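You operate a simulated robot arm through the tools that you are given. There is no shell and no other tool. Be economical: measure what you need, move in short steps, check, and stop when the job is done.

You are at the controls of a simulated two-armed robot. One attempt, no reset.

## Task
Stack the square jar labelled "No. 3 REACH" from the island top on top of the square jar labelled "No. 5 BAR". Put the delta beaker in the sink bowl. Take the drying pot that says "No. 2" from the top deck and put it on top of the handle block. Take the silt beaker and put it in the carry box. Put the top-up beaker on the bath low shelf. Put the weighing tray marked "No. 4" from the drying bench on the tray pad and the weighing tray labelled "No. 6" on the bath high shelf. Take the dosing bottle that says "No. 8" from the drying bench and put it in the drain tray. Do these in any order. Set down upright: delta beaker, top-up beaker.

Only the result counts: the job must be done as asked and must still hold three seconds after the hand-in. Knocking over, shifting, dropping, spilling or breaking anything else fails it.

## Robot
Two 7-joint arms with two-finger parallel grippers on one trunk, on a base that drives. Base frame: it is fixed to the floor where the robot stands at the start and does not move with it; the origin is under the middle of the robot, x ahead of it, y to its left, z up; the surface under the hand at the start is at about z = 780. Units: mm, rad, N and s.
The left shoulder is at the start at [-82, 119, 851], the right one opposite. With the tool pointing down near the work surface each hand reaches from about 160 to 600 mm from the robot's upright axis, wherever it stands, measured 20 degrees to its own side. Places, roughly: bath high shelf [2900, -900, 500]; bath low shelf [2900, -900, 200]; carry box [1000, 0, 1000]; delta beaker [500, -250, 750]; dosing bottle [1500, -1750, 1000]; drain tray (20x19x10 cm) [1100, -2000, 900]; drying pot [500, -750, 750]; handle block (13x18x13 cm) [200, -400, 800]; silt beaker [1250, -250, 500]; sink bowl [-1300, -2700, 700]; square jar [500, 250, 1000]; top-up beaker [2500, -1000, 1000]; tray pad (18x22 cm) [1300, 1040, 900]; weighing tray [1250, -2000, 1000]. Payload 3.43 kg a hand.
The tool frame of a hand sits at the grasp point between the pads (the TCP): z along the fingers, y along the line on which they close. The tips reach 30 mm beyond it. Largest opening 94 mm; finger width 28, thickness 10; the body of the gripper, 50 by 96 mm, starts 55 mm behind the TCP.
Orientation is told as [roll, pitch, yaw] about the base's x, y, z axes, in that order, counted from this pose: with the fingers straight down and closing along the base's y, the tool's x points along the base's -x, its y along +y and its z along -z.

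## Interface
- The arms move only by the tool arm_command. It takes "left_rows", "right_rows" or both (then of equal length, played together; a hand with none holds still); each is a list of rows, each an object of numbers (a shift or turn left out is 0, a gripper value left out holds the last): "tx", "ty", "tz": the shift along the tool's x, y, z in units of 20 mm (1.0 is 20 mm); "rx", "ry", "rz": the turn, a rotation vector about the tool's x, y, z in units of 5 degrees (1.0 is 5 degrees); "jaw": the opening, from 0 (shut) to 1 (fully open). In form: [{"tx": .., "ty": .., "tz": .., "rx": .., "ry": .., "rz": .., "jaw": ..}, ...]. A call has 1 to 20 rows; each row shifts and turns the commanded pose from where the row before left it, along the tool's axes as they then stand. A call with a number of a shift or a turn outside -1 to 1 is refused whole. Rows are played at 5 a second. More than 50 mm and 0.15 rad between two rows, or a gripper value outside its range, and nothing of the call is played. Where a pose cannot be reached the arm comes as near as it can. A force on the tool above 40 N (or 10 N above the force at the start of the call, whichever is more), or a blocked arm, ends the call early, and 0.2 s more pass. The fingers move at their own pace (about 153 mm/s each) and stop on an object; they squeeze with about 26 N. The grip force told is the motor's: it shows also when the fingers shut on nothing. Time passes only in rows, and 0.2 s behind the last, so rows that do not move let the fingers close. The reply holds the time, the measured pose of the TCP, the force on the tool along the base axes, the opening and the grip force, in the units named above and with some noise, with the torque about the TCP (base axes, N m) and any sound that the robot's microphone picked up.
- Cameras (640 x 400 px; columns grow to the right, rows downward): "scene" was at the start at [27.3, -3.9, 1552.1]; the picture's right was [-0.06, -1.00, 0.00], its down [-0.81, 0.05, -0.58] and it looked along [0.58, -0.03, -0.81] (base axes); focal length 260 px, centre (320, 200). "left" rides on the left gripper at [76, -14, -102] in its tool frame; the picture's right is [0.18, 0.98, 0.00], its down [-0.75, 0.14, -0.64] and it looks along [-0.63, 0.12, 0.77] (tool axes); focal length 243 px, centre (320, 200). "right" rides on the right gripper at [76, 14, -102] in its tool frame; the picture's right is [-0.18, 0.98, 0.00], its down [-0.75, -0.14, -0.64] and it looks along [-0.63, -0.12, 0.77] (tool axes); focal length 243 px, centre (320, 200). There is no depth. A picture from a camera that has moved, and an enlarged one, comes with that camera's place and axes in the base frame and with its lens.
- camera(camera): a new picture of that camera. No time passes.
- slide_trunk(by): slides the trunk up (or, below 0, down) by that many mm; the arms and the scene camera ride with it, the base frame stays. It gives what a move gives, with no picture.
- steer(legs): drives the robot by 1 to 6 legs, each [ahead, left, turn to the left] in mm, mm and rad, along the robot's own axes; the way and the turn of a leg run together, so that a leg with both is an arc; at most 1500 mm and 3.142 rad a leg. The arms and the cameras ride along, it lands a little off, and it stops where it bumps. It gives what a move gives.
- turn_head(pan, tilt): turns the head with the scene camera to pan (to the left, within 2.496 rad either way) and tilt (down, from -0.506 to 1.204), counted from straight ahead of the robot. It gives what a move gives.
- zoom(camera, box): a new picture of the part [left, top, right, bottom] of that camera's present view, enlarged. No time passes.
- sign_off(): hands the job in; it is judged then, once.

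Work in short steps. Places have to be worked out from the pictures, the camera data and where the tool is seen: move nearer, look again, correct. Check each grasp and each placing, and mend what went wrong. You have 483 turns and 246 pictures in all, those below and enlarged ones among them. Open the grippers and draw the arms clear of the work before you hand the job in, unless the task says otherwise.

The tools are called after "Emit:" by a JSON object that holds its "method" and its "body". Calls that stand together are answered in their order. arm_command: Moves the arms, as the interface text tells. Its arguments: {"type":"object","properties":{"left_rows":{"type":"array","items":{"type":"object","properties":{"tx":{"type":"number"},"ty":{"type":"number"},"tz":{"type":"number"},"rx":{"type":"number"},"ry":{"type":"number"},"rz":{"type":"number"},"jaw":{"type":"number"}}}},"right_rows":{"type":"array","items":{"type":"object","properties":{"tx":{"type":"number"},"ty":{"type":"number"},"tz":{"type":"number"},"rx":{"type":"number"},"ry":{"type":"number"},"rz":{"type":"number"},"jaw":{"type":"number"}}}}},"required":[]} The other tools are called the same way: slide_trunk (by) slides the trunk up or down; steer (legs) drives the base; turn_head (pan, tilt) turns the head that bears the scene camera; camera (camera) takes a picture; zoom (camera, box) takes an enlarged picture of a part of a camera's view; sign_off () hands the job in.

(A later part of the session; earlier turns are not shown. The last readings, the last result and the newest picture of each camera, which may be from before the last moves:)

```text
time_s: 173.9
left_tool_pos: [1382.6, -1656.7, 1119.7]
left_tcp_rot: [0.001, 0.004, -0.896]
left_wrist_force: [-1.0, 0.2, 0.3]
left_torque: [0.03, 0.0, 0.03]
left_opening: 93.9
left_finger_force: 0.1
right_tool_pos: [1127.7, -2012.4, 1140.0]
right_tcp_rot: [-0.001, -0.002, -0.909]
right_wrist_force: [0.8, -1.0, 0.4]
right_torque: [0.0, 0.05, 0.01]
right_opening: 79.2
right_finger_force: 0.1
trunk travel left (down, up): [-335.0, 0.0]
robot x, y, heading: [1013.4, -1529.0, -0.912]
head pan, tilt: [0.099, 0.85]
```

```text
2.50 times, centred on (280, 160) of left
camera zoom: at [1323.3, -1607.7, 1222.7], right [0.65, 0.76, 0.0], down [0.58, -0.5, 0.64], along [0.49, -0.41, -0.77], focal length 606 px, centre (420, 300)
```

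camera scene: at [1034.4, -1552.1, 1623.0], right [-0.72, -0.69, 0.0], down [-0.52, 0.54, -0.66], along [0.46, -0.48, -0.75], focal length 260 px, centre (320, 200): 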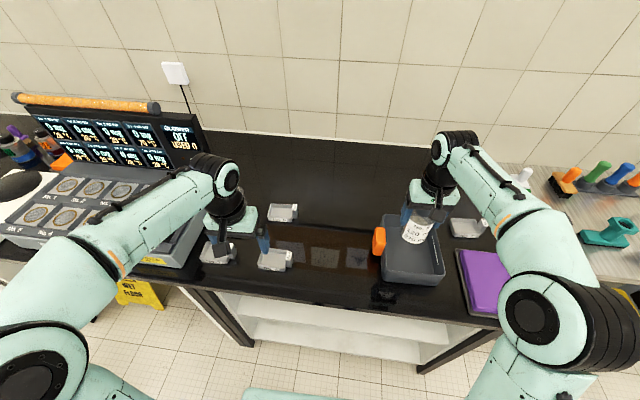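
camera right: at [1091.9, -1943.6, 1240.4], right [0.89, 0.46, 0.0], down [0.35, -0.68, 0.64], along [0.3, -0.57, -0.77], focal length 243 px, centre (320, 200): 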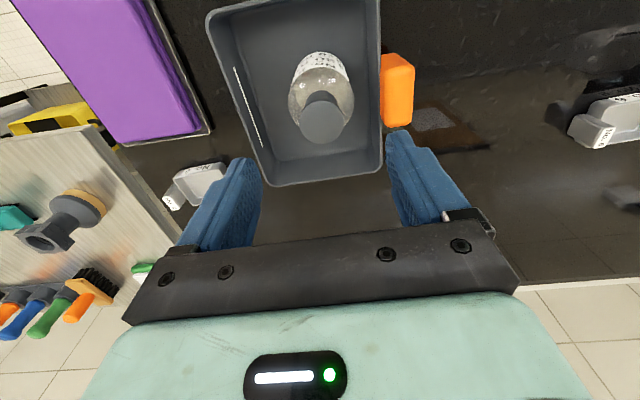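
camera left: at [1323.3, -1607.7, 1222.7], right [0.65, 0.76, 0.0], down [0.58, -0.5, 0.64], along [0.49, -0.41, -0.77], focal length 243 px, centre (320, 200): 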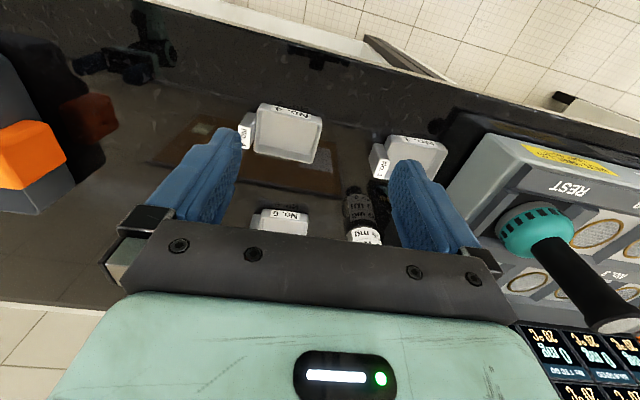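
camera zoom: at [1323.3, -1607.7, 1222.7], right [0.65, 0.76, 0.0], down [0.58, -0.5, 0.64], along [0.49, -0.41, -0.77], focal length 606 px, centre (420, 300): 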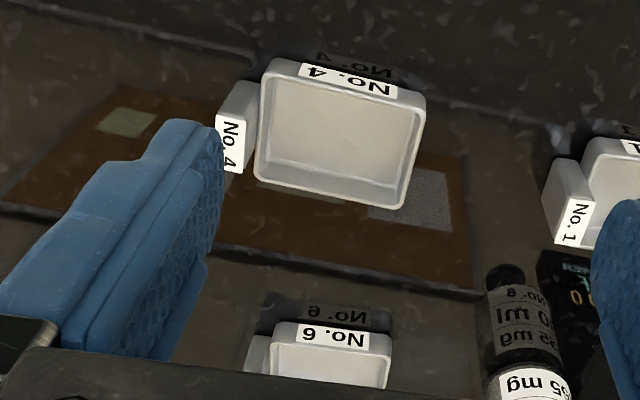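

Tray No.6's tab is at ≈(1480,-1897), tab top z≈942, No.4's tab at ≈(1366,-1766). I'll pinch tab+wall with the hand pitched forward ~35° (handy for the shelf). First retract the right hand, creep ahead, and bring the left hand above No.6's tab.

Emit:
{"method": "arm_command", "body": {"right_rows": [{"tx": 1, "jaw": 1}, {"tx": 1}, {"tx": 1}, {"tx": 1}, {"tx": 1}, {"tx": 1}, {"tx": 1}, {"tx": 1}]}}

Emit:
{"method": "steer", "body": {"legs": [[40, 0, 0]]}}

Emit:
{"method": "arm_command", "body": {"left_rows": [{"tx": -0.95, "ty": -0.31, "jaw": 0.75}, {"tx": -0.95, "ty": -0.31}, {"tx": -0.95, "ty": -0.31}, {"tx": -0.95, "ty": -0.31}, {"tx": -0.95, "ty": -0.31}, {"tx": -0.95, "ty": -0.31}, {"tx": -0.95, "ty": -0.31}, {"tx": -0.95, "ty": -0.31}, {"tx": -0.95, "ty": -0.31}, {"tx": -0.95, "ty": -0.31}, {"tz": 1}, {"tz": 1}, {"tz": 1}]}}

Emit:
{"method": "camera", "body": {"camera": "left"}}

```text
time_s: 175.7
left_tool_pos: [1381.5, -1656.7, 1120.3]
left_tcp_rot: [0.0, 0.006, -0.894]
left_wrist_force: [-0.4, 0.3, 0.1]
left_torque: [-0.01, 0.04, 0.0]
left_opening: 93.8
left_finger_force: 0.0
right_tool_pos: [1029.2, -1885.6, 1139.6]
right_tcp_rot: [0.001, -0.001, -0.907]
right_wrist_force: [0.6, -0.7, 0.5]
right_torque: [0.0, -0.01, -0.02]
right_opening: 93.9
right_finger_force: 0.0
trunk travel left (down, up): [-335.0, 0.0]
robot x, y, heading: [1006.8, -1530.6, -0.906]
head pan, tilt: [0.099, 0.85]
```

```text
time_s: 176.6
left_tool_pos: [1405.0, -1686.1, 1119.3]
left_tcp_rot: [0.0, 0.004, -0.893]
left_wrist_force: [0.0, -0.7, 0.8]
left_torque: [-0.03, -0.01, -0.01]
left_opening: 94.1
left_finger_force: 0.1
right_tool_pos: [1052.4, -1913.8, 1140.8]
right_tcp_rot: [0.002, -0.002, -0.907]
right_wrist_force: [0.7, 0.8, -0.1]
right_torque: [0.0, 0.0, 0.01]
right_opening: 93.8
right_finger_force: 0.0
trunk travel left (down, up): [-335.0, 0.0]
robot x, y, heading: [1031.5, -1564.2, -0.911]
head pan, tilt: [0.099, 0.85]
```

```text
time_s: 179.4
left_tool_pos: [1476.4, -1875.9, 1058.0]
left_tcp_rot: [0.0, 0.004, -0.894]
left_wrist_force: [-0.1, 0.1, 0.1]
left_torque: [-0.02, 0.03, -0.03]
left_opening: 70.4
left_finger_force: 0.2
right_tool_pos: [1054.5, -1918.4, 1139.8]
right_tcp_rot: [0.001, 0.0, -0.908]
right_wrist_force: [-0.2, 0.2, -0.5]
right_torque: [-0.01, -0.02, 0.0]
right_opening: 93.8
right_finger_force: 0.0
trunk travel left (down, up): [-335.0, 0.0]
robot x, y, heading: [1033.2, -1559.9, -0.904]
head pan, tilt: [0.099, 0.85]
```

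```text
156 pictures are left
camera left: at [1418.2, -1825.4, 1161.7], right [0.65, 0.76, 0.0], down [0.58, -0.5, 0.64], along [0.49, -0.41, -0.77], focal length 243 px, centre (320, 200)
```

left: 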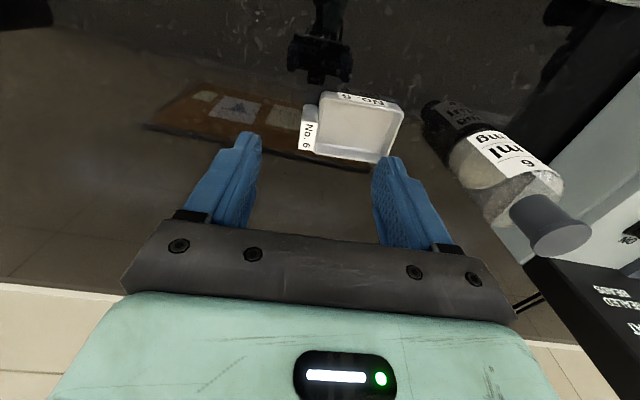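

Tab seen at (1486,-1894). Pitch the hand forward 35° and come to z≈1000 above it.

Emit:
{"method": "arm_command", "body": {"left_rows": [{"ry": -1}, {"ry": -1}, {"ry": -1}, {"ry": -1}, {"ry": -1}, {"ry": -1}, {"ry": -1}, {"tx": 0.28, "tz": 0.98}, {"tx": 0.28, "tz": 0.98}, {"tx": 0.28, "tz": 0.98}]}}

Emit:
{"method": "camera", "body": {"camera": "left"}}

Emit:
{"method": "zoom", "body": {"camera": "scene", "box": [190, 160, 350, 280]}}

```text
time_s: 181.6
left_tool_pos: [1489.3, -1890.2, 1000.1]
left_tcp_rot: [0.002, -0.606, -0.895]
left_wrist_force: [-0.3, 1.0, -0.6]
left_torque: [-0.02, -0.02, 0.01]
left_opening: 70.7
left_finger_force: 0.1
right_tool_pos: [1053.8, -1916.9, 1141.3]
right_tcp_rot: [0.001, 0.0, -0.909]
right_wrist_force: [0.2, 0.5, 0.2]
right_torque: [-0.02, -0.01, 0.0]
right_opening: 94.1
right_finger_force: 0.0
trunk travel left (down, up): [-335.0, 0.0]
robot x, y, heading: [1037.4, -1563.1, -0.91]
head pan, tilt: [0.099, 0.85]
```

```text
155 pictures are left
camera left: at [1402.3, -1805.2, 1041.4], right [0.67, 0.73, -0.1], down [0.27, -0.11, 0.96], along [0.69, -0.67, -0.27], focal length 243 px, centre (320, 200)
```

left: 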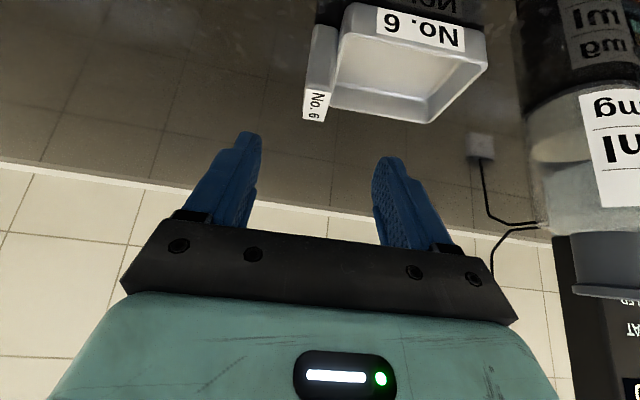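

```text
3.33 times, centred on (270, 220) of scene
camera zoom: at [1059.4, -1583.0, 1623.0], right [-0.72, -0.69, 0.0], down [-0.52, 0.54, -0.66], along [0.46, -0.48, -0.75], focal length 865 px, centre (487, 133)
```

zoom: 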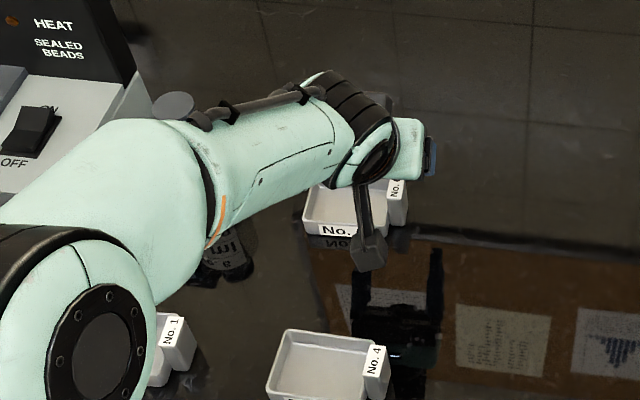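

Aligned laterally. Descend with 8 mm forward to TCP z≈942.

Emit:
{"method": "arm_command", "body": {"left_rows": [{"tx": 0.44, "tz": 0.87}, {"tx": 0.44, "tz": 0.87}, {"tx": 0.44, "tz": 0.87}]}}

Emit:
{"method": "camera", "body": {"camera": "left"}}

```text
time_s: 182.4
left_tool_pos: [1494.1, -1895.9, 942.7]
left_tcp_rot: [0.0, -0.607, -0.892]
left_wrist_force: [-0.2, 0.6, 1.3]
left_torque: [0.0, -0.12, 0.04]
left_opening: 70.3
left_finger_force: 0.3
right_tool_pos: [1053.6, -1917.0, 1139.5]
right_tcp_rot: [0.001, -0.001, -0.908]
right_wrist_force: [-0.9, 0.5, 0.5]
right_torque: [0.0, 0.0, -0.01]
right_opening: 94.0
right_finger_force: 0.2
trunk travel left (down, up): [-335.0, 0.0]
robot x, y, heading: [1033.8, -1562.5, -0.906]
head pan, tilt: [0.099, 0.85]
```

```text
153 pictures are left
camera left: at [1407.9, -1811.6, 983.9], right [0.67, 0.73, -0.1], down [0.27, -0.11, 0.96], along [0.69, -0.67, -0.27], focal length 243 px, centre (320, 200)
```

left: 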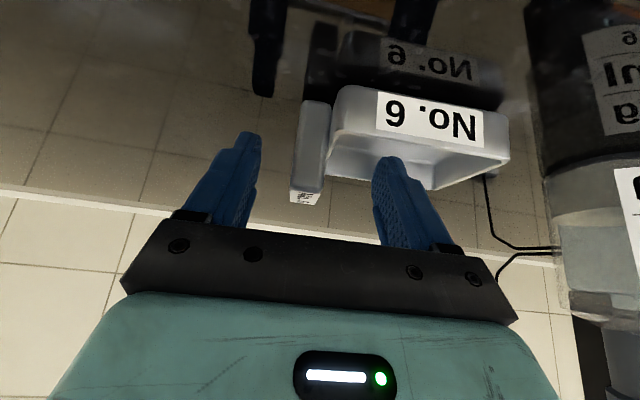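

Fingers straddle tab and wall without contact. Close.

Emit:
{"method": "arm_command", "body": {"left_rows": [{"jaw": 0.5}, {"jaw": 0.3}, {"jaw": 0.1}, {"jaw": 0}, {"jaw": 0}]}}

Emit:
{"method": "camera", "body": {"camera": "left"}}

```text
time_s: 183.6
left_tool_pos: [1495.1, -1896.7, 942.8]
left_tcp_rot: [0.001, -0.606, -0.896]
left_wrist_force: [-1.4, 1.6, 4.5]
left_torque: [0.32, -0.29, 0.09]
left_opening: 19.6
left_finger_force: 26.7
right_tool_pos: [1053.8, -1917.3, 1140.4]
right_tcp_rot: [0.002, -0.002, -0.908]
right_wrist_force: [0.1, -0.1, -0.3]
right_torque: [-0.02, -0.02, 0.02]
right_opening: 93.9
right_finger_force: 0.0
trunk travel left (down, up): [-335.0, 0.0]
robot x, y, heading: [1030.7, -1562.3, -0.907]
head pan, tilt: [0.099, 0.85]
```

```text
152 pictures are left
camera left: at [1407.6, -1811.3, 984.1], right [0.67, 0.73, -0.1], down [0.27, -0.11, 0.96], along [0.69, -0.67, -0.27], focal length 243 px, centre (320, 200)
```

left: 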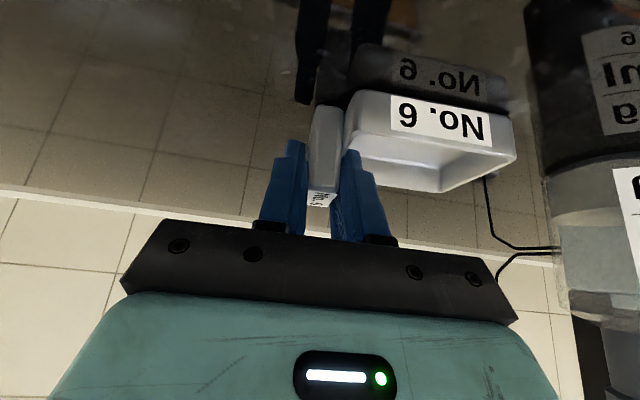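

Gripped (19.6 mm). Lift and verify the tray comes along level.

Emit:
{"method": "arm_command", "body": {"left_rows": [{"tx": -0.29, "tz": -0.41}, {"tx": -0.57, "tz": -0.82}, {"tx": -0.57, "tz": -0.82}, {"tx": -0.57, "tz": -0.82}]}}

Emit:
{"method": "camera", "body": {"camera": "left"}}

```text
time_s: 184.6
left_tool_pos: [1493.5, -1896.6, 1013.1]
left_tcp_rot: [0.001, -0.605, -0.894]
left_wrist_force: [0.6, 0.1, 0.0]
left_torque: [0.01, 0.05, 0.0]
left_opening: 19.2
left_finger_force: 25.8
right_tool_pos: [1053.4, -1917.0, 1139.4]
right_tcp_rot: [0.001, -0.001, -0.908]
right_wrist_force: [0.0, -0.7, 0.4]
right_torque: [-0.01, 0.01, 0.01]
right_opening: 94.1
right_finger_force: 0.0
trunk travel left (down, up): [-335.0, 0.0]
robot x, y, heading: [1032.3, -1561.2, -0.911]
head pan, tilt: [0.099, 0.85]
```

```text
151 pictures are left
camera left: at [1406.7, -1811.3, 1054.2], right [0.67, 0.73, -0.1], down [0.27, -0.11, 0.96], along [0.69, -0.67, -0.27], focal length 243 px, centre (320, 200)
```

left: 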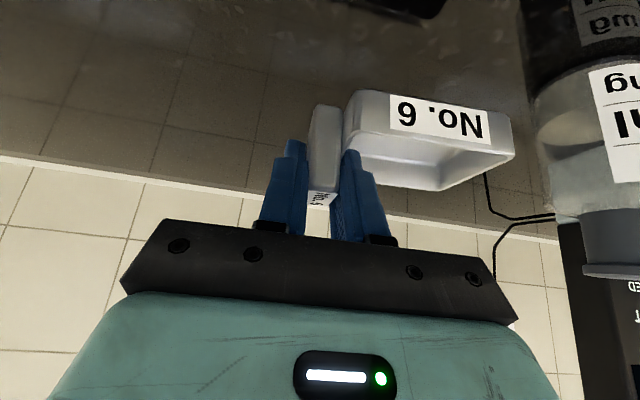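

Tray No.6 is held level. Raise more, then draw back toward the robot.

Emit:
{"method": "arm_command", "body": {"left_rows": [{"tx": -0.57, "tz": -0.82}, {"tx": -0.57, "tz": -0.82}, {"tx": -0.57, "tz": -0.82}, {"tx": -0.57, "tz": -0.82}, {"tx": 0.82, "tz": -0.57}, {"tx": 0.82, "tz": -0.57}, {"tx": 0.82, "tz": -0.57}, {"tx": 0.82, "tz": -0.57}, {"tx": 0.82, "tz": -0.57}, {"tx": 0.82, "tz": -0.57}, {"tx": 0.82, "tz": -0.57}, {"tx": 0.82, "tz": -0.57}, {"tx": 0.82, "tz": -0.57}]}}

Emit:
{"method": "turn_head", "body": {"pan": 1.3, "tilt": 0.6}}

Emit:
{"method": "camera", "body": {"camera": "scene"}}

```text
time_s: 187.4
left_tool_pos: [1381.0, -1755.8, 1093.8]
left_tcp_rot: [0.0, -0.608, -0.895]
left_wrist_force: [-0.4, 0.1, -0.5]
left_torque: [-0.03, 0.0, -0.03]
left_opening: 19.6
left_finger_force: 25.7
right_tool_pos: [1052.9, -1916.6, 1140.5]
right_tcp_rot: [0.002, -0.002, -0.909]
right_wrist_force: [0.7, 0.6, -0.2]
right_torque: [-0.02, -0.02, 0.01]
right_opening: 94.1
right_finger_force: 0.1
trunk travel left (down, up): [-335.0, 0.0]
robot x, y, heading: [1030.6, -1562.2, -0.907]
head pan, tilt: [0.099, 0.85]
```

```text
time_s: 188.8
left_tool_pos: [1382.6, -1757.7, 1093.0]
left_tcp_rot: [0.0, -0.607, -0.894]
left_wrist_force: [0.2, -0.4, -0.3]
left_torque: [0.0, 0.0, 0.03]
left_opening: 19.5
left_finger_force: 26.2
right_tool_pos: [1054.1, -1918.0, 1139.6]
right_tcp_rot: [0.001, 0.0, -0.908]
right_wrist_force: [0.5, 0.0, -0.4]
right_torque: [0.02, -0.02, -0.02]
right_opening: 94.1
right_finger_force: 0.1
trunk travel left (down, up): [-335.0, 0.0]
robot x, y, heading: [1035.8, -1559.5, -0.908]
head pan, tilt: [1.3, 0.6]
```

```text
150 pictures are left
camera scene: at [1086.7, -1492.4, 1643.8], right [0.38, -0.92, 0.0], down [-0.52, -0.22, -0.82], along [0.76, 0.32, -0.57], focal length 260 px, centre (320, 200)
```

scene: 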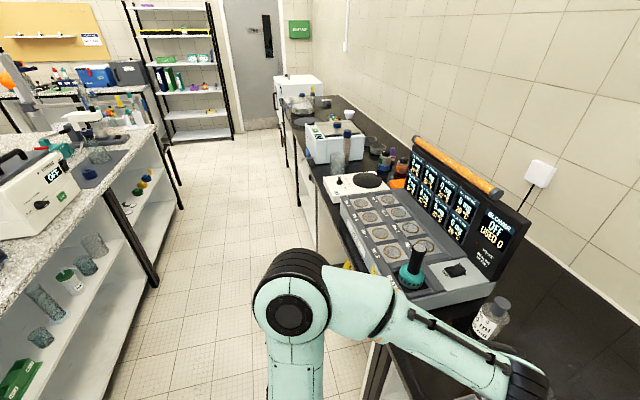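

Aisle is clear. Back off the bench 270 mm and slide left along the aisle toward the bath.

Emit:
{"method": "steer", "body": {"legs": [[-270, 0, 0], [0, 1350, 0]]}}

Emit:
{"method": "turn_head", "body": {"pan": 0.3, "tilt": 0.7}}

Emit:
{"method": "camera", "body": {"camera": "scene"}}

```text
time_s: 202.4
left_tool_pos: [2286.7, -707.9, 1093.3]
left_tcp_rot: [0.0, -0.606, -0.895]
left_wrist_force: [-1.0, 0.6, -0.8]
left_torque: [0.04, 0.01, -0.02]
left_opening: 19.4
left_finger_force: 25.9
right_tool_pos: [1957.8, -867.3, 1140.5]
right_tcp_rot: [0.002, -0.001, -0.909]
right_wrist_force: [-0.1, -0.2, 0.3]
right_torque: [0.0, 0.0, 0.0]
right_opening: 93.9
right_finger_force: 0.0
trunk travel left (down, up): [-335.0, 0.0]
robot x, y, heading: [1941.4, -514.1, -0.91]
head pan, tilt: [1.3, 0.6]
```

```text
time_s: 203.7
left_tool_pos: [2286.4, -707.4, 1093.1]
left_tcp_rot: [0.0, -0.605, -0.895]
left_wrist_force: [-0.2, -0.5, 0.0]
left_torque: [-0.03, 0.0, 0.01]
left_opening: 19.4
left_finger_force: 25.8
right_tool_pos: [1958.9, -867.6, 1139.6]
right_tcp_rot: [0.001, 0.001, -0.91]
right_wrist_force: [0.1, 0.2, 0.1]
right_torque: [-0.03, -0.04, 0.0]
right_opening: 94.1
right_finger_force: 0.1
trunk travel left (down, up): [-335.0, 0.0]
robot x, y, heading: [1937.9, -509.4, -0.909]
head pan, tilt: [0.3, 0.7]
```

```text
149 pictures are left
camera scene: at [1979.4, -524.5, 1635.2], right [-0.57, -0.82, 0.0], down [-0.53, 0.37, -0.77], along [0.63, -0.44, -0.64], focal length 260 px, centre (320, 200)
```

scene: 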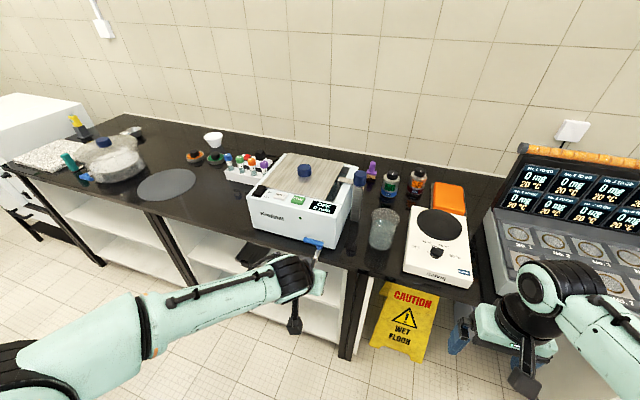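

The bath, the top-up beaker ((2357,-1066) approx) and shelves beneath are visible. Slide further left to face the bath shelves.

Emit:
{"method": "steer", "body": {"legs": [[0, 420, 0]]}}

Emit:
{"method": "turn_head", "body": {"pan": -0.1, "tilt": 0.85}}

Emit:
{"method": "camera", "body": {"camera": "scene"}}

Emit:
{"method": "camera", "body": {"camera": "left"}}

```text
time_s: 207.9
left_tool_pos: [2617.9, -446.3, 1093.1]
left_tcp_rot: [0.0, -0.605, -0.895]
left_wrist_force: [-0.4, -0.3, -0.2]
left_torque: [0.01, -0.02, 0.0]
left_opening: 19.1
left_finger_force: 26.1
right_tool_pos: [2289.2, -606.8, 1140.0]
right_tcp_rot: [0.002, 0.0, -0.909]
right_wrist_force: [0.0, -0.2, 0.0]
right_torque: [0.0, 0.02, -0.01]
right_opening: 93.9
right_finger_force: 0.1
trunk travel left (down, up): [-335.0, 0.0]
robot x, y, heading: [2271.3, -253.8, -0.906]
head pan, tilt: [0.3, 0.7]
```

```text
time_s: 208.8
left_tool_pos: [2618.1, -447.5, 1092.4]
left_tcp_rot: [-0.001, -0.605, -0.895]
left_wrist_force: [-0.3, -0.2, -0.7]
left_torque: [-0.01, 0.03, -0.01]
left_opening: 19.0
left_finger_force: 26.3
right_tool_pos: [2290.1, -606.8, 1140.3]
right_tcp_rot: [0.0, 0.001, -0.908]
right_wrist_force: [0.4, 0.3, 0.1]
right_torque: [-0.01, 0.01, 0.03]
right_opening: 93.9
right_finger_force: 0.0
trunk travel left (down, up): [-335.0, 0.0]
robot x, y, heading: [2272.5, -249.8, -0.91]
head pan, tilt: [-0.099, 0.85]
```

```text
148 pictures are left
camera scene: at [2283.2, -282.6, 1623.0], right [-0.84, -0.54, 0.0], down [-0.4, 0.63, -0.66], along [0.35, -0.56, -0.75], focal length 260 px, centre (320, 200)
```

scene: 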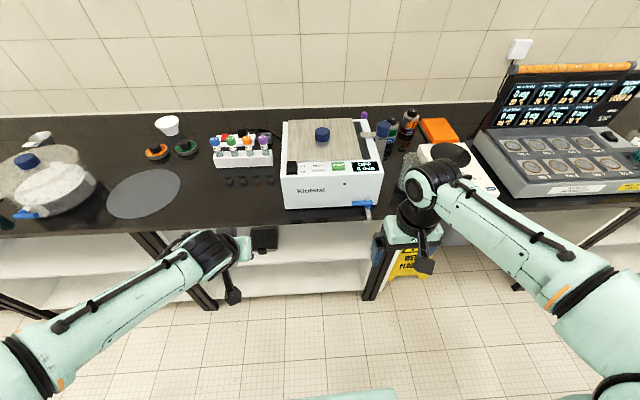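

```text
147 pictures are left
camera left: at [2530.6, -362.3, 1134.4], right [0.67, 0.73, -0.1], down [0.27, -0.11, 0.96], along [0.69, -0.67, -0.27], focal length 243 px, centre (320, 200)
```

left: 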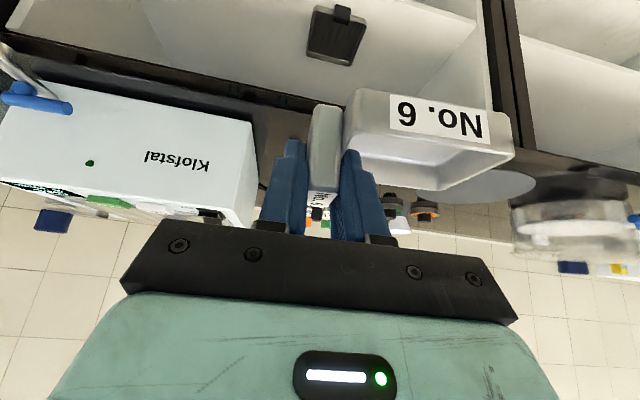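

The bay under the bath holds both shelves; a dark object lies on the high shelf. Lower the trunk to look inside.

Emit:
{"method": "slide_trunk", "body": {"by": -300}}

Emit:
{"method": "turn_head", "body": {"pan": 0.0, "tilt": 0.75}}

Emit:
{"method": "camera", "body": {"camera": "scene"}}

Emit:
{"method": "camera", "body": {"camera": "right"}}

```text
time_s: 211.8
left_tool_pos: [2618.5, -446.8, 793.8]
left_tcp_rot: [0.0, -0.605, -0.896]
left_wrist_force: [0.4, 0.0, -0.1]
left_torque: [0.01, -0.02, 0.02]
left_opening: 19.4
left_finger_force: 26.7
right_tool_pos: [2289.4, -608.0, 840.3]
right_tcp_rot: [0.0, -0.001, -0.91]
right_wrist_force: [0.3, 0.5, -0.1]
right_torque: [-0.02, -0.04, 0.0]
right_opening: 94.0
right_finger_force: 0.1
trunk travel left (down, up): [-35.0, 300.0]
robot x, y, heading: [2274.2, -257.9, -0.907]
head pan, tilt: [-0.099, 0.85]
```

```text
time_s: 212.5
left_tool_pos: [2617.3, -446.9, 793.6]
left_tcp_rot: [0.001, -0.606, -0.895]
left_wrist_force: [-0.3, -0.1, -0.4]
left_torque: [0.01, 0.01, -0.02]
left_opening: 19.5
left_finger_force: 25.8
right_tool_pos: [2289.3, -607.2, 840.2]
right_tcp_rot: [0.003, -0.001, -0.909]
right_wrist_force: [0.3, 0.8, 0.6]
right_torque: [-0.04, -0.01, 0.04]
right_opening: 93.9
right_finger_force: 0.0
trunk travel left (down, up): [-35.0, 300.0]
robot x, y, heading: [2269.1, -253.8, -0.905]
head pan, tilt: [0.0, 0.75]
```

```text
146 pictures are left
camera scene: at [2319.5, -316.5, 1318.9], right [-0.79, -0.62, 0.0], down [-0.42, 0.54, -0.73], along [0.45, -0.58, -0.68], focal length 260 px, centre (320, 200)
```

scene: 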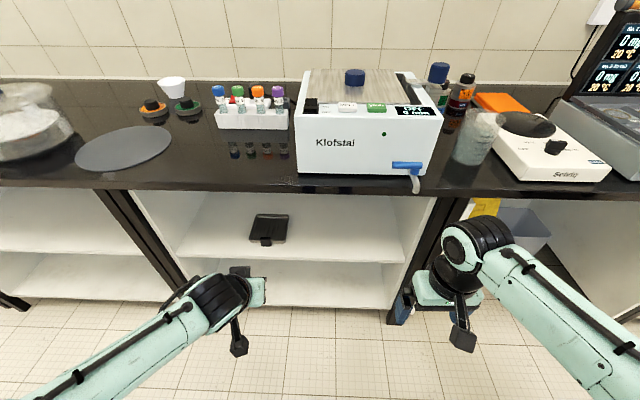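

```text
145 pictures are left
camera right: at [2253.9, -538.7, 940.5], right [0.89, 0.46, 0.0], down [0.35, -0.68, 0.64], along [0.3, -0.57, -0.77], focal length 243 px, centre (320, 200)
```

right: 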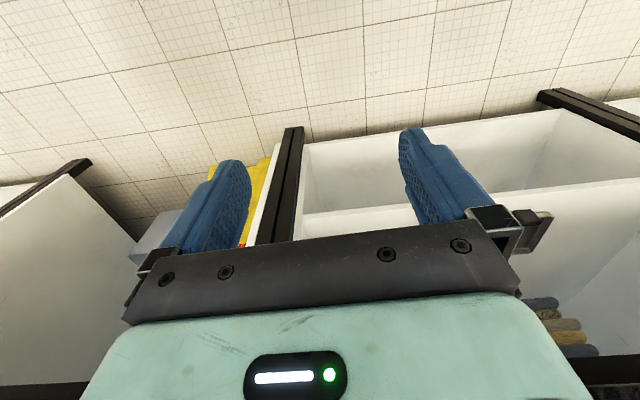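

High shelf front edge ≈ b −2210; free spot to the right of the dark object, around a≈1600, b≈−2310. Lower the left hand to z≈575 outside, and shift the robot right 165 mm.

Emit:
{"method": "arm_command", "body": {"left_rows": [{"tx": 0.57, "tz": 0.82}, {"tx": 0.57, "tz": 0.82}, {"tx": 0.57, "tz": 0.82}, {"tx": 0.57, "tz": 0.82}, {"tx": 0.57, "tz": 0.82}, {"tx": 0.57, "tz": 0.82}, {"tx": 0.57, "tz": 0.82}, {"tx": 0.57, "tz": 0.82}, {"tx": 0.57, "tz": 0.82}, {"tx": 0.57, "tz": 0.82}, {"tx": 0.57, "tz": 0.82}]}}

Emit:
{"method": "steer", "body": {"legs": [[0, -165, 0]]}}

Emit:
{"method": "camera", "body": {"camera": "left"}}

Emit:
{"method": "camera", "body": {"camera": "scene"}}

```text
time_s: 214.9
left_tool_pos: [2618.3, -447.8, 572.7]
left_tcp_rot: [0.0, -0.605, -0.896]
left_wrist_force: [-0.3, -0.2, 0.3]
left_torque: [-0.01, -0.01, -0.01]
left_opening: 19.5
left_finger_force: 25.2
right_tool_pos: [2289.5, -606.4, 841.1]
right_tcp_rot: [0.001, -0.001, -0.909]
right_wrist_force: [-0.7, -0.3, 0.3]
right_torque: [0.0, -0.02, 0.01]
right_opening: 93.7
right_finger_force: 0.0
trunk travel left (down, up): [-35.0, 300.0]
robot x, y, heading: [2268.3, -251.6, -0.904]
head pan, tilt: [0.0, 0.75]
```

```text
time_s: 217.0
left_tool_pos: [2490.6, -546.8, 572.4]
left_tcp_rot: [-0.001, -0.607, -0.894]
left_wrist_force: [0.3, -0.2, -0.4]
left_torque: [0.0, -0.02, 0.02]
left_opening: 19.5
left_finger_force: 26.0
right_tool_pos: [2162.9, -708.3, 839.7]
right_tcp_rot: [0.003, 0.0, -0.905]
right_wrist_force: [0.1, -0.3, 0.9]
right_torque: [0.0, 0.0, -0.01]
right_opening: 93.8
right_finger_force: 0.0
trunk travel left (down, up): [-35.0, 300.0]
robot x, y, heading: [2142.5, -352.8, -0.905]
head pan, tilt: [0.0, 0.75]
```

```text
144 pictures are left
camera left: at [2402.4, -462.1, 614.0], right [0.67, 0.73, -0.1], down [0.27, -0.11, 0.96], along [0.69, -0.67, -0.27], focal length 243 px, centre (320, 200)
```

left: 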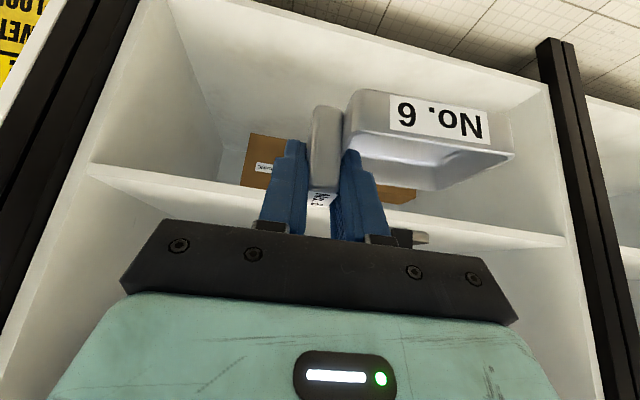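

```text
143 pictures are left
camera scene: at [2191.1, -417.3, 1318.9], right [-0.79, -0.62, 0.0], down [-0.42, 0.54, -0.73], along [0.45, -0.57, -0.68], focal length 260 px, centre (320, 200)
```

scene: 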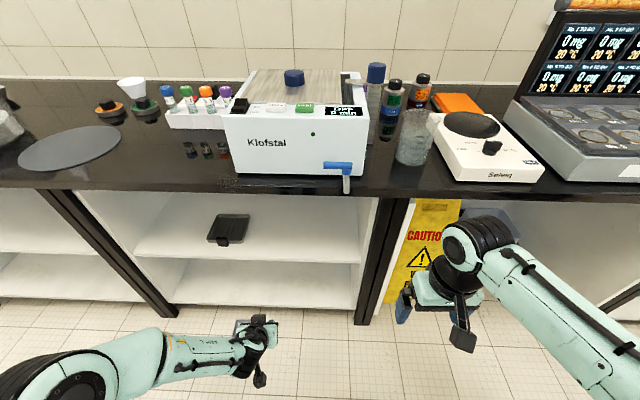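

Shelf top ≈ z 515 at front b≈−2217. Shift right 50, raise the hand slightly, drive 200 ahead, then check.

Emit:
{"method": "arm_command", "body": {"left_rows": [{"tx": -0.57, "tz": -0.82}]}}

Emit:
{"method": "steer", "body": {"legs": [[0, -50, 0], [190, 0, 0]]}}

Emit:
{"method": "camera", "body": {"camera": "left"}}

Emit:
{"method": "camera", "body": {"camera": "scene"}}

```text
time_s: 217.4
left_tool_pos: [2489.2, -546.9, 593.6]
left_tcp_rot: [0.0, -0.604, -0.892]
left_wrist_force: [0.3, -0.6, 0.2]
left_torque: [0.04, -0.04, -0.01]
left_opening: 19.5
left_finger_force: 26.3
right_tool_pos: [2161.8, -708.6, 840.1]
right_tcp_rot: [0.002, 0.002, -0.906]
right_wrist_force: [-0.3, 0.2, -0.7]
right_torque: [0.01, -0.01, 0.01]
right_opening: 94.2
right_finger_force: 0.1
trunk travel left (down, up): [-35.0, 300.0]
robot x, y, heading: [2143.4, -353.8, -0.907]
head pan, tilt: [0.0, 0.75]
```

```text
time_s: 219.6
left_tool_pos: [2567.0, -728.3, 593.1]
left_tcp_rot: [-0.002, -0.606, -0.893]
left_wrist_force: [0.9, -0.3, 0.1]
left_torque: [-0.02, 0.02, 0.02]
left_opening: 19.2
left_finger_force: 25.8
right_tool_pos: [2241.0, -889.1, 840.5]
right_tcp_rot: [0.0, 0.001, -0.904]
right_wrist_force: [0.8, -0.9, -0.1]
right_torque: [0.0, -0.03, 0.0]
right_opening: 93.7
right_finger_force: 0.2
trunk travel left (down, up): [-35.0, 300.0]
robot x, y, heading: [2221.0, -534.7, -0.905]
head pan, tilt: [0.0, 0.75]
```

```text
142 pictures are left
camera left: at [2480.5, -642.7, 634.2], right [0.67, 0.73, -0.1], down [0.27, -0.11, 0.96], along [0.69, -0.67, -0.27], focal length 243 px, centre (320, 200)
```

left: 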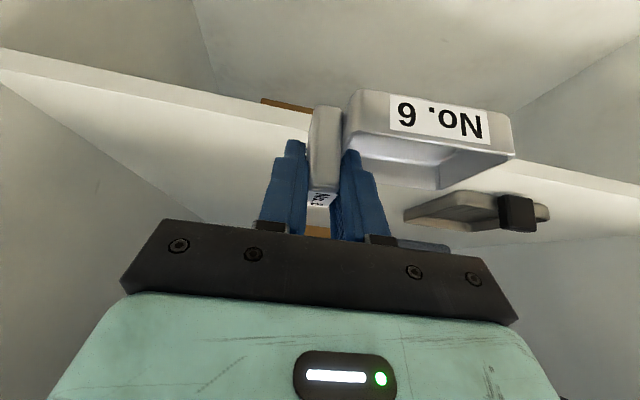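

```text
141 pictures are left
camera scene: at [2269.4, -598.0, 1318.9], right [-0.79, -0.62, 0.0], down [-0.42, 0.54, -0.73], along [0.45, -0.57, -0.68], focal length 260 px, centre (320, 200)
```

scene: 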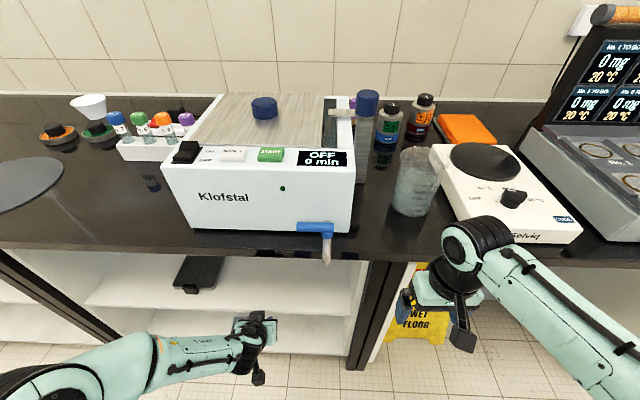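

Tray is at the shelf front, above its surface. Advance the hand 150 mm straight forward.

Emit:
{"method": "arm_command", "body": {"left_rows": [{"tx": -0.82, "tz": 0.57}, {"tx": -0.82, "tz": 0.57}, {"tx": -0.82, "tz": 0.57}, {"tx": -0.82, "tz": 0.57}, {"tx": -0.82, "tz": 0.57}, {"tx": -0.82, "tz": 0.57}, {"tx": -0.82, "tz": 0.57}]}}

Emit:
{"method": "camera", "body": {"camera": "left"}}

Emit:
{"method": "camera", "body": {"camera": "scene"}}

```text
time_s: 221.2
left_tool_pos: [2656.9, -836.1, 593.7]
left_tcp_rot: [0.0, -0.605, -0.895]
left_wrist_force: [0.4, 0.0, 0.2]
left_torque: [-0.04, 0.0, -0.01]
left_opening: 19.3
left_finger_force: 25.9
right_tool_pos: [2240.1, -889.2, 839.7]
right_tcp_rot: [0.002, 0.001, -0.905]
right_wrist_force: [0.4, -0.5, -0.1]
right_torque: [0.04, 0.02, 0.03]
right_opening: 94.3
right_finger_force: 0.0
trunk travel left (down, up): [-35.0, 300.0]
robot x, y, heading: [2217.7, -534.3, -0.901]
head pan, tilt: [0.0, 0.75]
```

```text
140 pictures are left
camera left: at [2569.0, -751.9, 633.2], right [0.67, 0.73, -0.1], down [0.27, -0.11, 0.96], along [0.69, -0.67, -0.27], focal length 243 px, centre (320, 200)
```

left: 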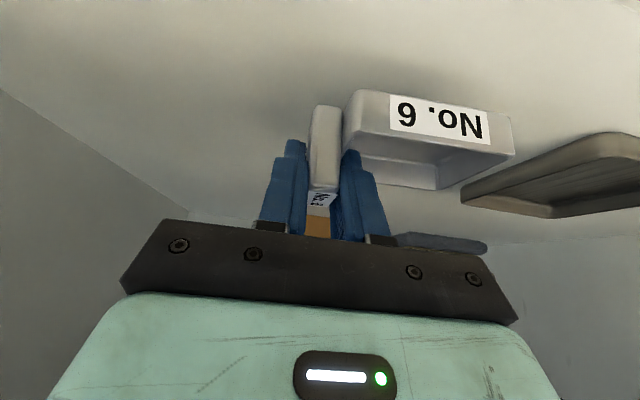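

```text
139 pictures are left
camera scene: at [2269.2, -597.7, 1318.9], right [-0.79, -0.62, 0.0], down [-0.42, 0.54, -0.73], along [0.45, -0.57, -0.68], focal length 260 px, centre (320, 200)
```

scene: 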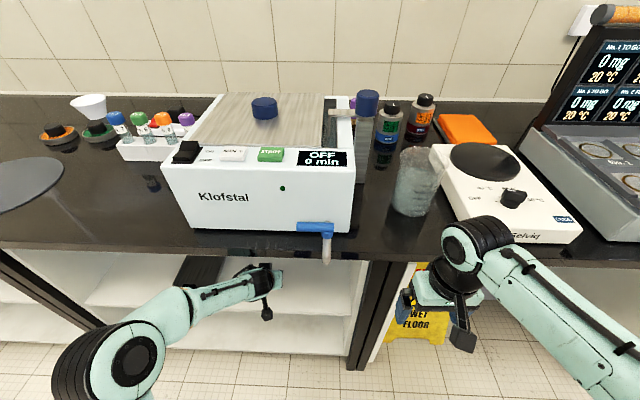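

Tray is well inside over the shelf. Lower step by step to contact.

Emit:
{"method": "arm_command", "body": {"left_rows": [{"tx": 0.57, "tz": 0.82}, {"tx": 0.2, "tz": 0.29}, {"tx": 0.14, "tz": 0.2}]}}

Emit:
{"method": "camera", "body": {"camera": "left"}}

```text
time_s: 222.0
left_tool_pos: [2655.4, -838.2, 562.2]
left_tcp_rot: [0.001, -0.607, -0.895]
left_wrist_force: [-1.8, -1.0, 6.7]
left_torque: [0.48, -0.35, 0.07]
left_opening: 19.6
left_finger_force: 25.9
right_tool_pos: [2238.8, -887.5, 839.3]
right_tcp_rot: [0.001, -0.002, -0.905]
right_wrist_force: [0.3, 0.1, 0.3]
right_torque: [0.04, -0.01, 0.0]
right_opening: 94.1
right_finger_force: 0.0
trunk travel left (down, up): [-35.0, 300.0]
robot x, y, heading: [2220.4, -533.0, -0.905]
head pan, tilt: [0.0, 0.75]
```

```text
138 pictures are left
camera left: at [2568.1, -751.9, 602.9], right [0.67, 0.73, -0.1], down [0.27, -0.11, 0.96], along [0.69, -0.67, -0.27], focal length 243 px, centre (320, 200)
```

left: 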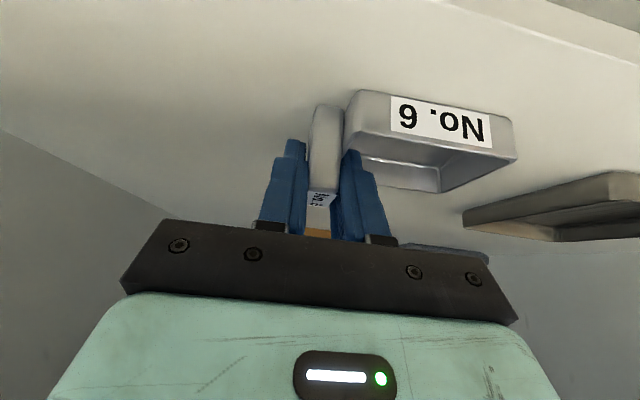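

Light contact. Lower 3 mm more and open the jaws a little (to ~45 mm).

Emit:
{"method": "arm_command", "body": {"left_rows": [{"tx": 0.08, "tz": 0.12}, {"jaw": 0.3}, {"jaw": 0.45}, {"jaw": 0.45}]}}

Emit:
{"method": "camera", "body": {"camera": "left"}}

```text
time_s: 223.0
left_tool_pos: [2655.9, -836.0, 557.6]
left_tcp_rot: [-0.001, -0.606, -0.893]
left_wrist_force: [1.0, -0.8, -0.7]
left_torque: [0.02, 0.02, -0.02]
left_opening: 42.5
left_finger_force: 0.0
right_tool_pos: [2240.8, -889.7, 840.7]
right_tcp_rot: [0.001, 0.0, -0.904]
right_wrist_force: [-0.1, -0.4, -0.7]
right_torque: [0.0, -0.01, 0.01]
right_opening: 94.0
right_finger_force: 0.2
trunk travel left (down, up): [-35.0, 300.0]
robot x, y, heading: [2218.7, -533.9, -0.902]
head pan, tilt: [0.0, 0.75]
```

```text
137 pictures are left
camera left: at [2568.1, -751.2, 599.3], right [0.67, 0.73, -0.1], down [0.27, -0.11, 0.96], along [0.69, -0.67, -0.27], focal length 243 px, centre (320, 200)
```

left: 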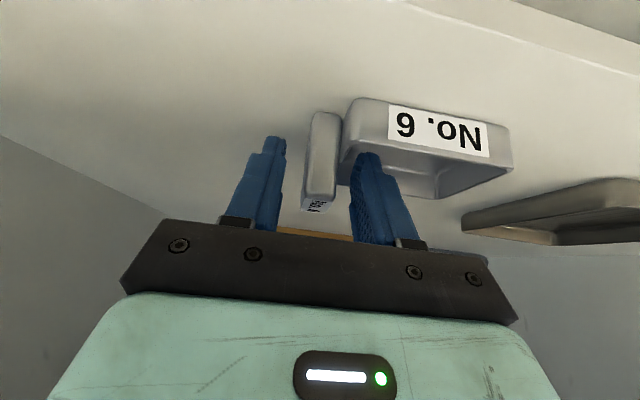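

Tray released on the shelf. Lift 45 mm vertically, then withdraw backward.

Emit:
{"method": "arm_command", "body": {"left_rows": [{"tx": -0.57, "tz": -0.82}, {"tx": -0.57, "tz": -0.82}, {"tx": -0.28, "tz": -0.41}, {"tx": 0.82, "tz": -0.57}, {"tx": 0.82, "tz": -0.57}, {"tx": 0.82, "tz": -0.57}, {"tx": 0.82, "tz": -0.57}, {"tx": 0.82, "tz": -0.57}, {"tx": 0.82, "tz": -0.57}, {"tx": 0.82, "tz": -0.57}]}}

Emit:
{"method": "steer", "body": {"legs": [[-200, 0, 0]]}}

Emit:
{"method": "camera", "body": {"camera": "scene"}}

Emit:
{"method": "camera", "body": {"camera": "left"}}

```text
time_s: 225.2
left_tool_pos: [2567.6, -727.1, 609.1]
left_tcp_rot: [0.001, -0.607, -0.892]
left_wrist_force: [1.0, -0.4, 0.1]
left_torque: [-0.01, -0.03, 0.02]
left_opening: 42.5
left_finger_force: 0.0
right_tool_pos: [2240.6, -889.2, 840.6]
right_tcp_rot: [0.002, -0.001, -0.905]
right_wrist_force: [-0.4, 1.0, 0.7]
right_torque: [0.04, -0.02, -0.03]
right_opening: 94.0
right_finger_force: 0.1
trunk travel left (down, up): [-35.0, 300.0]
robot x, y, heading: [2217.0, -532.5, -0.902]
head pan, tilt: [0.0, 0.75]
```

```text
time_s: 226.8
left_tool_pos: [2444.0, -567.8, 608.1]
left_tcp_rot: [0.002, -0.607, -0.89]
left_wrist_force: [-0.3, -0.6, 0.3]
left_torque: [-0.01, -0.01, 0.0]
left_opening: 42.4
left_finger_force: 0.0
right_tool_pos: [2115.3, -730.2, 840.0]
right_tcp_rot: [0.001, -0.002, -0.904]
right_wrist_force: [-0.8, 0.1, 0.8]
right_torque: [-0.01, -0.01, -0.02]
right_opening: 94.0
right_finger_force: 0.0
trunk travel left (down, up): [-35.0, 300.0]
robot x, y, heading: [2094.8, -374.1, -0.897]
head pan, tilt: [0.0, 0.75]
```

```text
136 pictures are left
camera scene: at [2144.0, -438.9, 1319.0], right [-0.78, -0.62, 0.0], down [-0.42, 0.53, -0.73], along [0.45, -0.57, -0.68], focal length 260 px, centre (320, 200)
```

scene: 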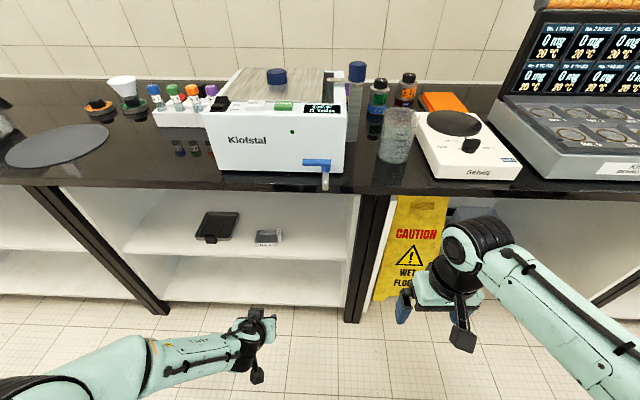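

```text
135 pictures are left
camera left: at [2355.9, -483.2, 649.5], right [0.67, 0.74, -0.1], down [0.27, -0.11, 0.96], along [0.69, -0.67, -0.27], focal length 243 px, centre (320, 200)
```

left: 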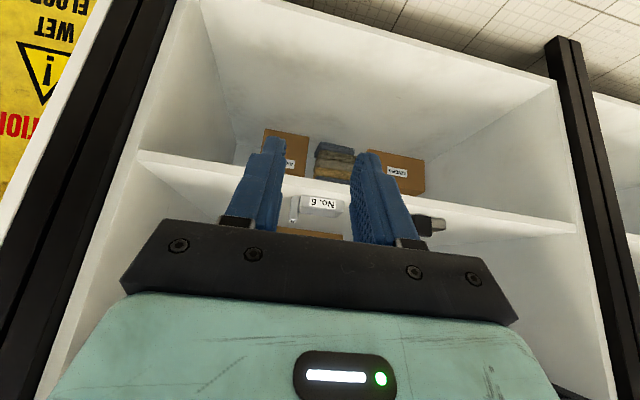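

Tray No.6 sits on the high shelf. Next the top-up beaker: raise the trunk again, shift right, and measure it with head and right camera.

Emit:
{"method": "slide_trunk", "body": {"by": 270}}

Emit:
{"method": "steer", "body": {"legs": [[100, -110, -0.01]]}}

Emit:
{"method": "camera", "body": {"camera": "scene"}}

Emit:
{"method": "camera", "body": {"camera": "right"}}

```text
time_s: 229.6
left_tool_pos: [2443.3, -567.5, 877.9]
left_tcp_rot: [-0.002, -0.605, -0.89]
left_wrist_force: [1.0, 1.0, 0.0]
left_torque: [-0.02, -0.01, 0.0]
left_opening: 42.4
left_finger_force: 0.0
right_tool_pos: [2115.7, -729.8, 1110.5]
right_tcp_rot: [0.003, 0.002, -0.903]
right_wrist_force: [0.5, -0.3, 0.5]
right_torque: [0.01, -0.01, -0.03]
right_opening: 94.0
right_finger_force: 0.1
trunk travel left (down, up): [-305.0, 30.0]
robot x, y, heading: [2098.0, -377.2, -0.909]
head pan, tilt: [0.0, 0.75]
```

```text
time_s: 231.2
left_tool_pos: [2417.2, -716.5, 876.8]
left_tcp_rot: [0.0, -0.604, -0.9]
left_wrist_force: [-0.1, 0.3, -0.5]
left_torque: [-0.01, -0.02, -0.01]
left_opening: 42.1
left_finger_force: 0.1
right_tool_pos: [2087.0, -875.5, 1110.0]
right_tcp_rot: [0.002, 0.0, -0.912]
right_wrist_force: [-0.2, -0.1, 0.3]
right_torque: [-0.03, -0.03, 0.0]
right_opening: 93.9
right_finger_force: 0.2
trunk travel left (down, up): [-305.0, 30.0]
robot x, y, heading: [2070.5, -518.5, -0.909]
head pan, tilt: [0.0, 0.75]
```

```text
134 pictures are left
camera scene: at [2092.4, -550.8, 1601.1], right [-0.79, -0.61, 0.0], down [-0.42, 0.54, -0.73], along [0.45, -0.58, -0.68], focal length 260 px, centre (320, 200)
```

scene: 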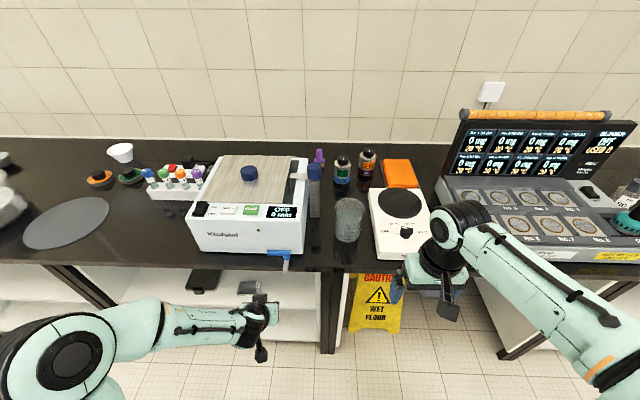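

```text
133 pictures are left
camera right: at [2052.6, -807.1, 1210.4], right [0.89, 0.46, 0.0], down [0.35, -0.68, 0.64], along [0.29, -0.57, -0.77], focal length 243 px, centre (320, 200)
```

right: 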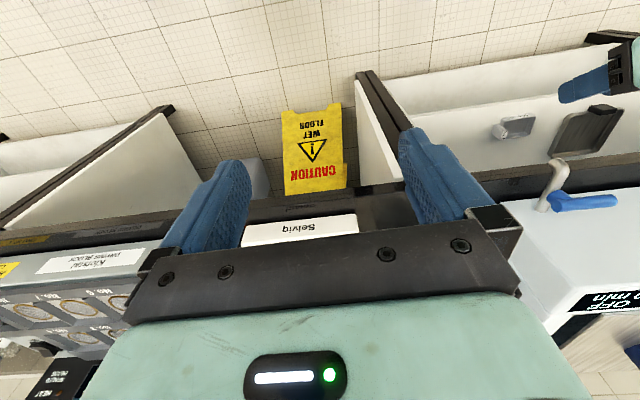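

Zoom on the beaker.

Emit:
{"method": "zoom", "body": {"camera": "scene", "box": [270, 150, 430, 280]}}

```text
3.08 times, centred on (350, 215) of scene
camera zoom: at [2092.4, -550.8, 1601.1], right [-0.79, -0.61, 0.0], down [-0.42, 0.54, -0.73], along [0.45, -0.58, -0.68], focal length 798 px, centre (228, 154)
```

zoom: 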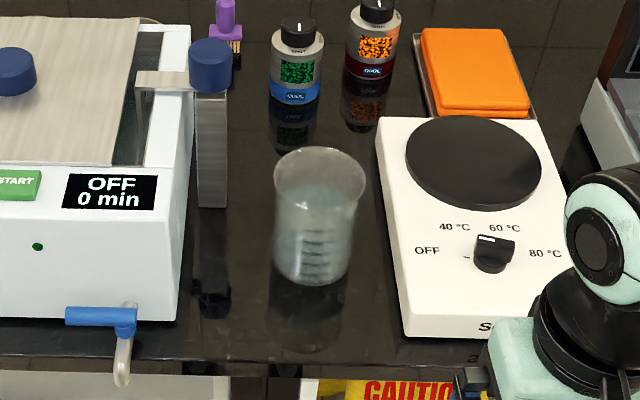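

The beaker is wide (≈83–90 mm) with liquid. Raise/straighten the left hand, drive 150 ahead, and bring the right hand above the beaker for a top view.

Emit:
{"method": "arm_command", "body": {"left_rows": [{"tx": -0.57, "tz": -0.82}, {"tx": -0.57, "tz": -0.82}, {"tx": -0.57, "tz": -0.82}, {"tx": -0.57, "tz": -0.82}, {"tx": -0.57, "tz": -0.82}, {"tx": -0.57, "tz": -0.82}, {"tx": -0.57, "tz": -0.82}, {"tx": -0.57, "tz": -0.82}, {"tx": -0.57, "tz": -0.82}, {"tx": -0.57, "tz": -0.82}, {"ry": 1, "jaw": 1}, {"ry": 1}, {"ry": 1}, {"ry": 1}, {"ry": 1}, {"ry": 1}, {"ry": 1}, {"tx": 1}, {"tx": 1}, {"tx": 1}]}}

Emit:
{"method": "steer", "body": {"legs": [[150, 0, 0]]}}

Emit:
{"method": "arm_command", "body": {"right_rows": [{"tx": -0.9, "ty": 0.6, "tz": -0.2}, {"tx": -0.9, "ty": 0.6, "tz": -0.2}, {"tx": -0.9, "ty": 0.6, "tz": -0.2}, {"tx": -0.9, "ty": 0.6, "tz": -0.2}, {"tx": -0.9, "ty": 0.6, "tz": -0.2}, {"tx": -0.9, "ty": 0.6}, {"tx": -0.9, "ty": 0.6}, {"tx": -0.9, "ty": 0.6}, {"tx": -0.9, "ty": 0.6}]}}

Emit:
{"method": "camera", "body": {"camera": "right"}}

```text
time_s: 235.4
left_tool_pos: [2379.6, -668.7, 1078.6]
left_tcp_rot: [0.0, 0.005, -0.899]
left_wrist_force: [-0.9, 0.3, 0.0]
left_torque: [0.0, 0.02, -0.01]
left_opening: 93.8
left_finger_force: 0.0
right_tool_pos: [2087.9, -875.7, 1110.7]
right_tcp_rot: [0.002, -0.002, -0.913]
right_wrist_force: [1.1, -0.4, 0.8]
right_torque: [0.01, 0.01, 0.03]
right_opening: 93.9
right_finger_force: 0.1
trunk travel left (down, up): [-305.0, 30.0]
robot x, y, heading: [2070.6, -520.0, -0.91]
head pan, tilt: [0.0, 0.75]
```

```text
time_s: 236.8
left_tool_pos: [2471.1, -786.8, 1078.2]
left_tcp_rot: [-0.001, 0.003, -0.897]
left_wrist_force: [0.4, 0.5, -0.1]
left_torque: [-0.01, -0.01, -0.01]
left_opening: 93.7
left_finger_force: 0.0
right_tool_pos: [2181.1, -993.3, 1110.1]
right_tcp_rot: [0.002, -0.001, -0.91]
right_wrist_force: [0.2, 0.0, -0.9]
right_torque: [0.02, 0.01, -0.02]
right_opening: 94.1
right_finger_force: 0.0
trunk travel left (down, up): [-305.0, 30.0]
robot x, y, heading: [2160.6, -638.5, -0.91]
head pan, tilt: [0.0, 0.75]
```

```text
time_s: 238.8
left_tool_pos: [2471.6, -786.2, 1079.7]
left_tcp_rot: [-0.001, 0.004, -0.898]
left_wrist_force: [0.1, 0.4, 0.0]
left_torque: [0.01, 0.04, 0.0]
left_opening: 94.0
left_finger_force: 0.0
right_tool_pos: [2365.9, -1055.3, 1129.9]
right_tcp_rot: [-0.001, -0.001, -0.912]
right_wrist_force: [0.6, -0.5, 0.3]
right_torque: [0.01, 0.03, -0.01]
right_opening: 94.2
right_finger_force: 0.1
trunk travel left (down, up): [-305.0, 30.0]
robot x, y, heading: [2161.1, -637.0, -0.908]
head pan, tilt: [0.0, 0.75]
```

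```text
131 pictures are left
camera right: at [2329.6, -986.0, 1230.4], right [0.89, 0.46, 0.0], down [0.35, -0.68, 0.64], along [0.29, -0.57, -0.77], focal length 243 px, centre (320, 200)
```

right: 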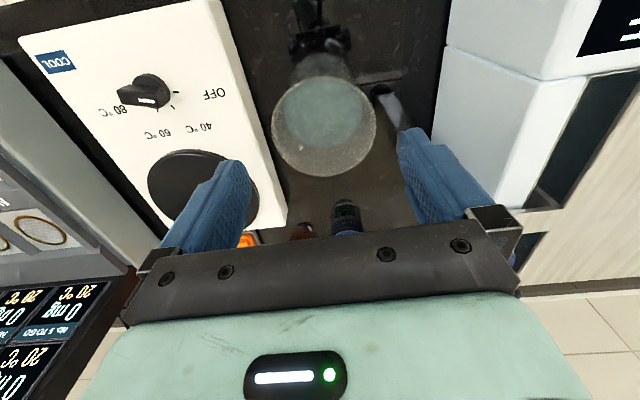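

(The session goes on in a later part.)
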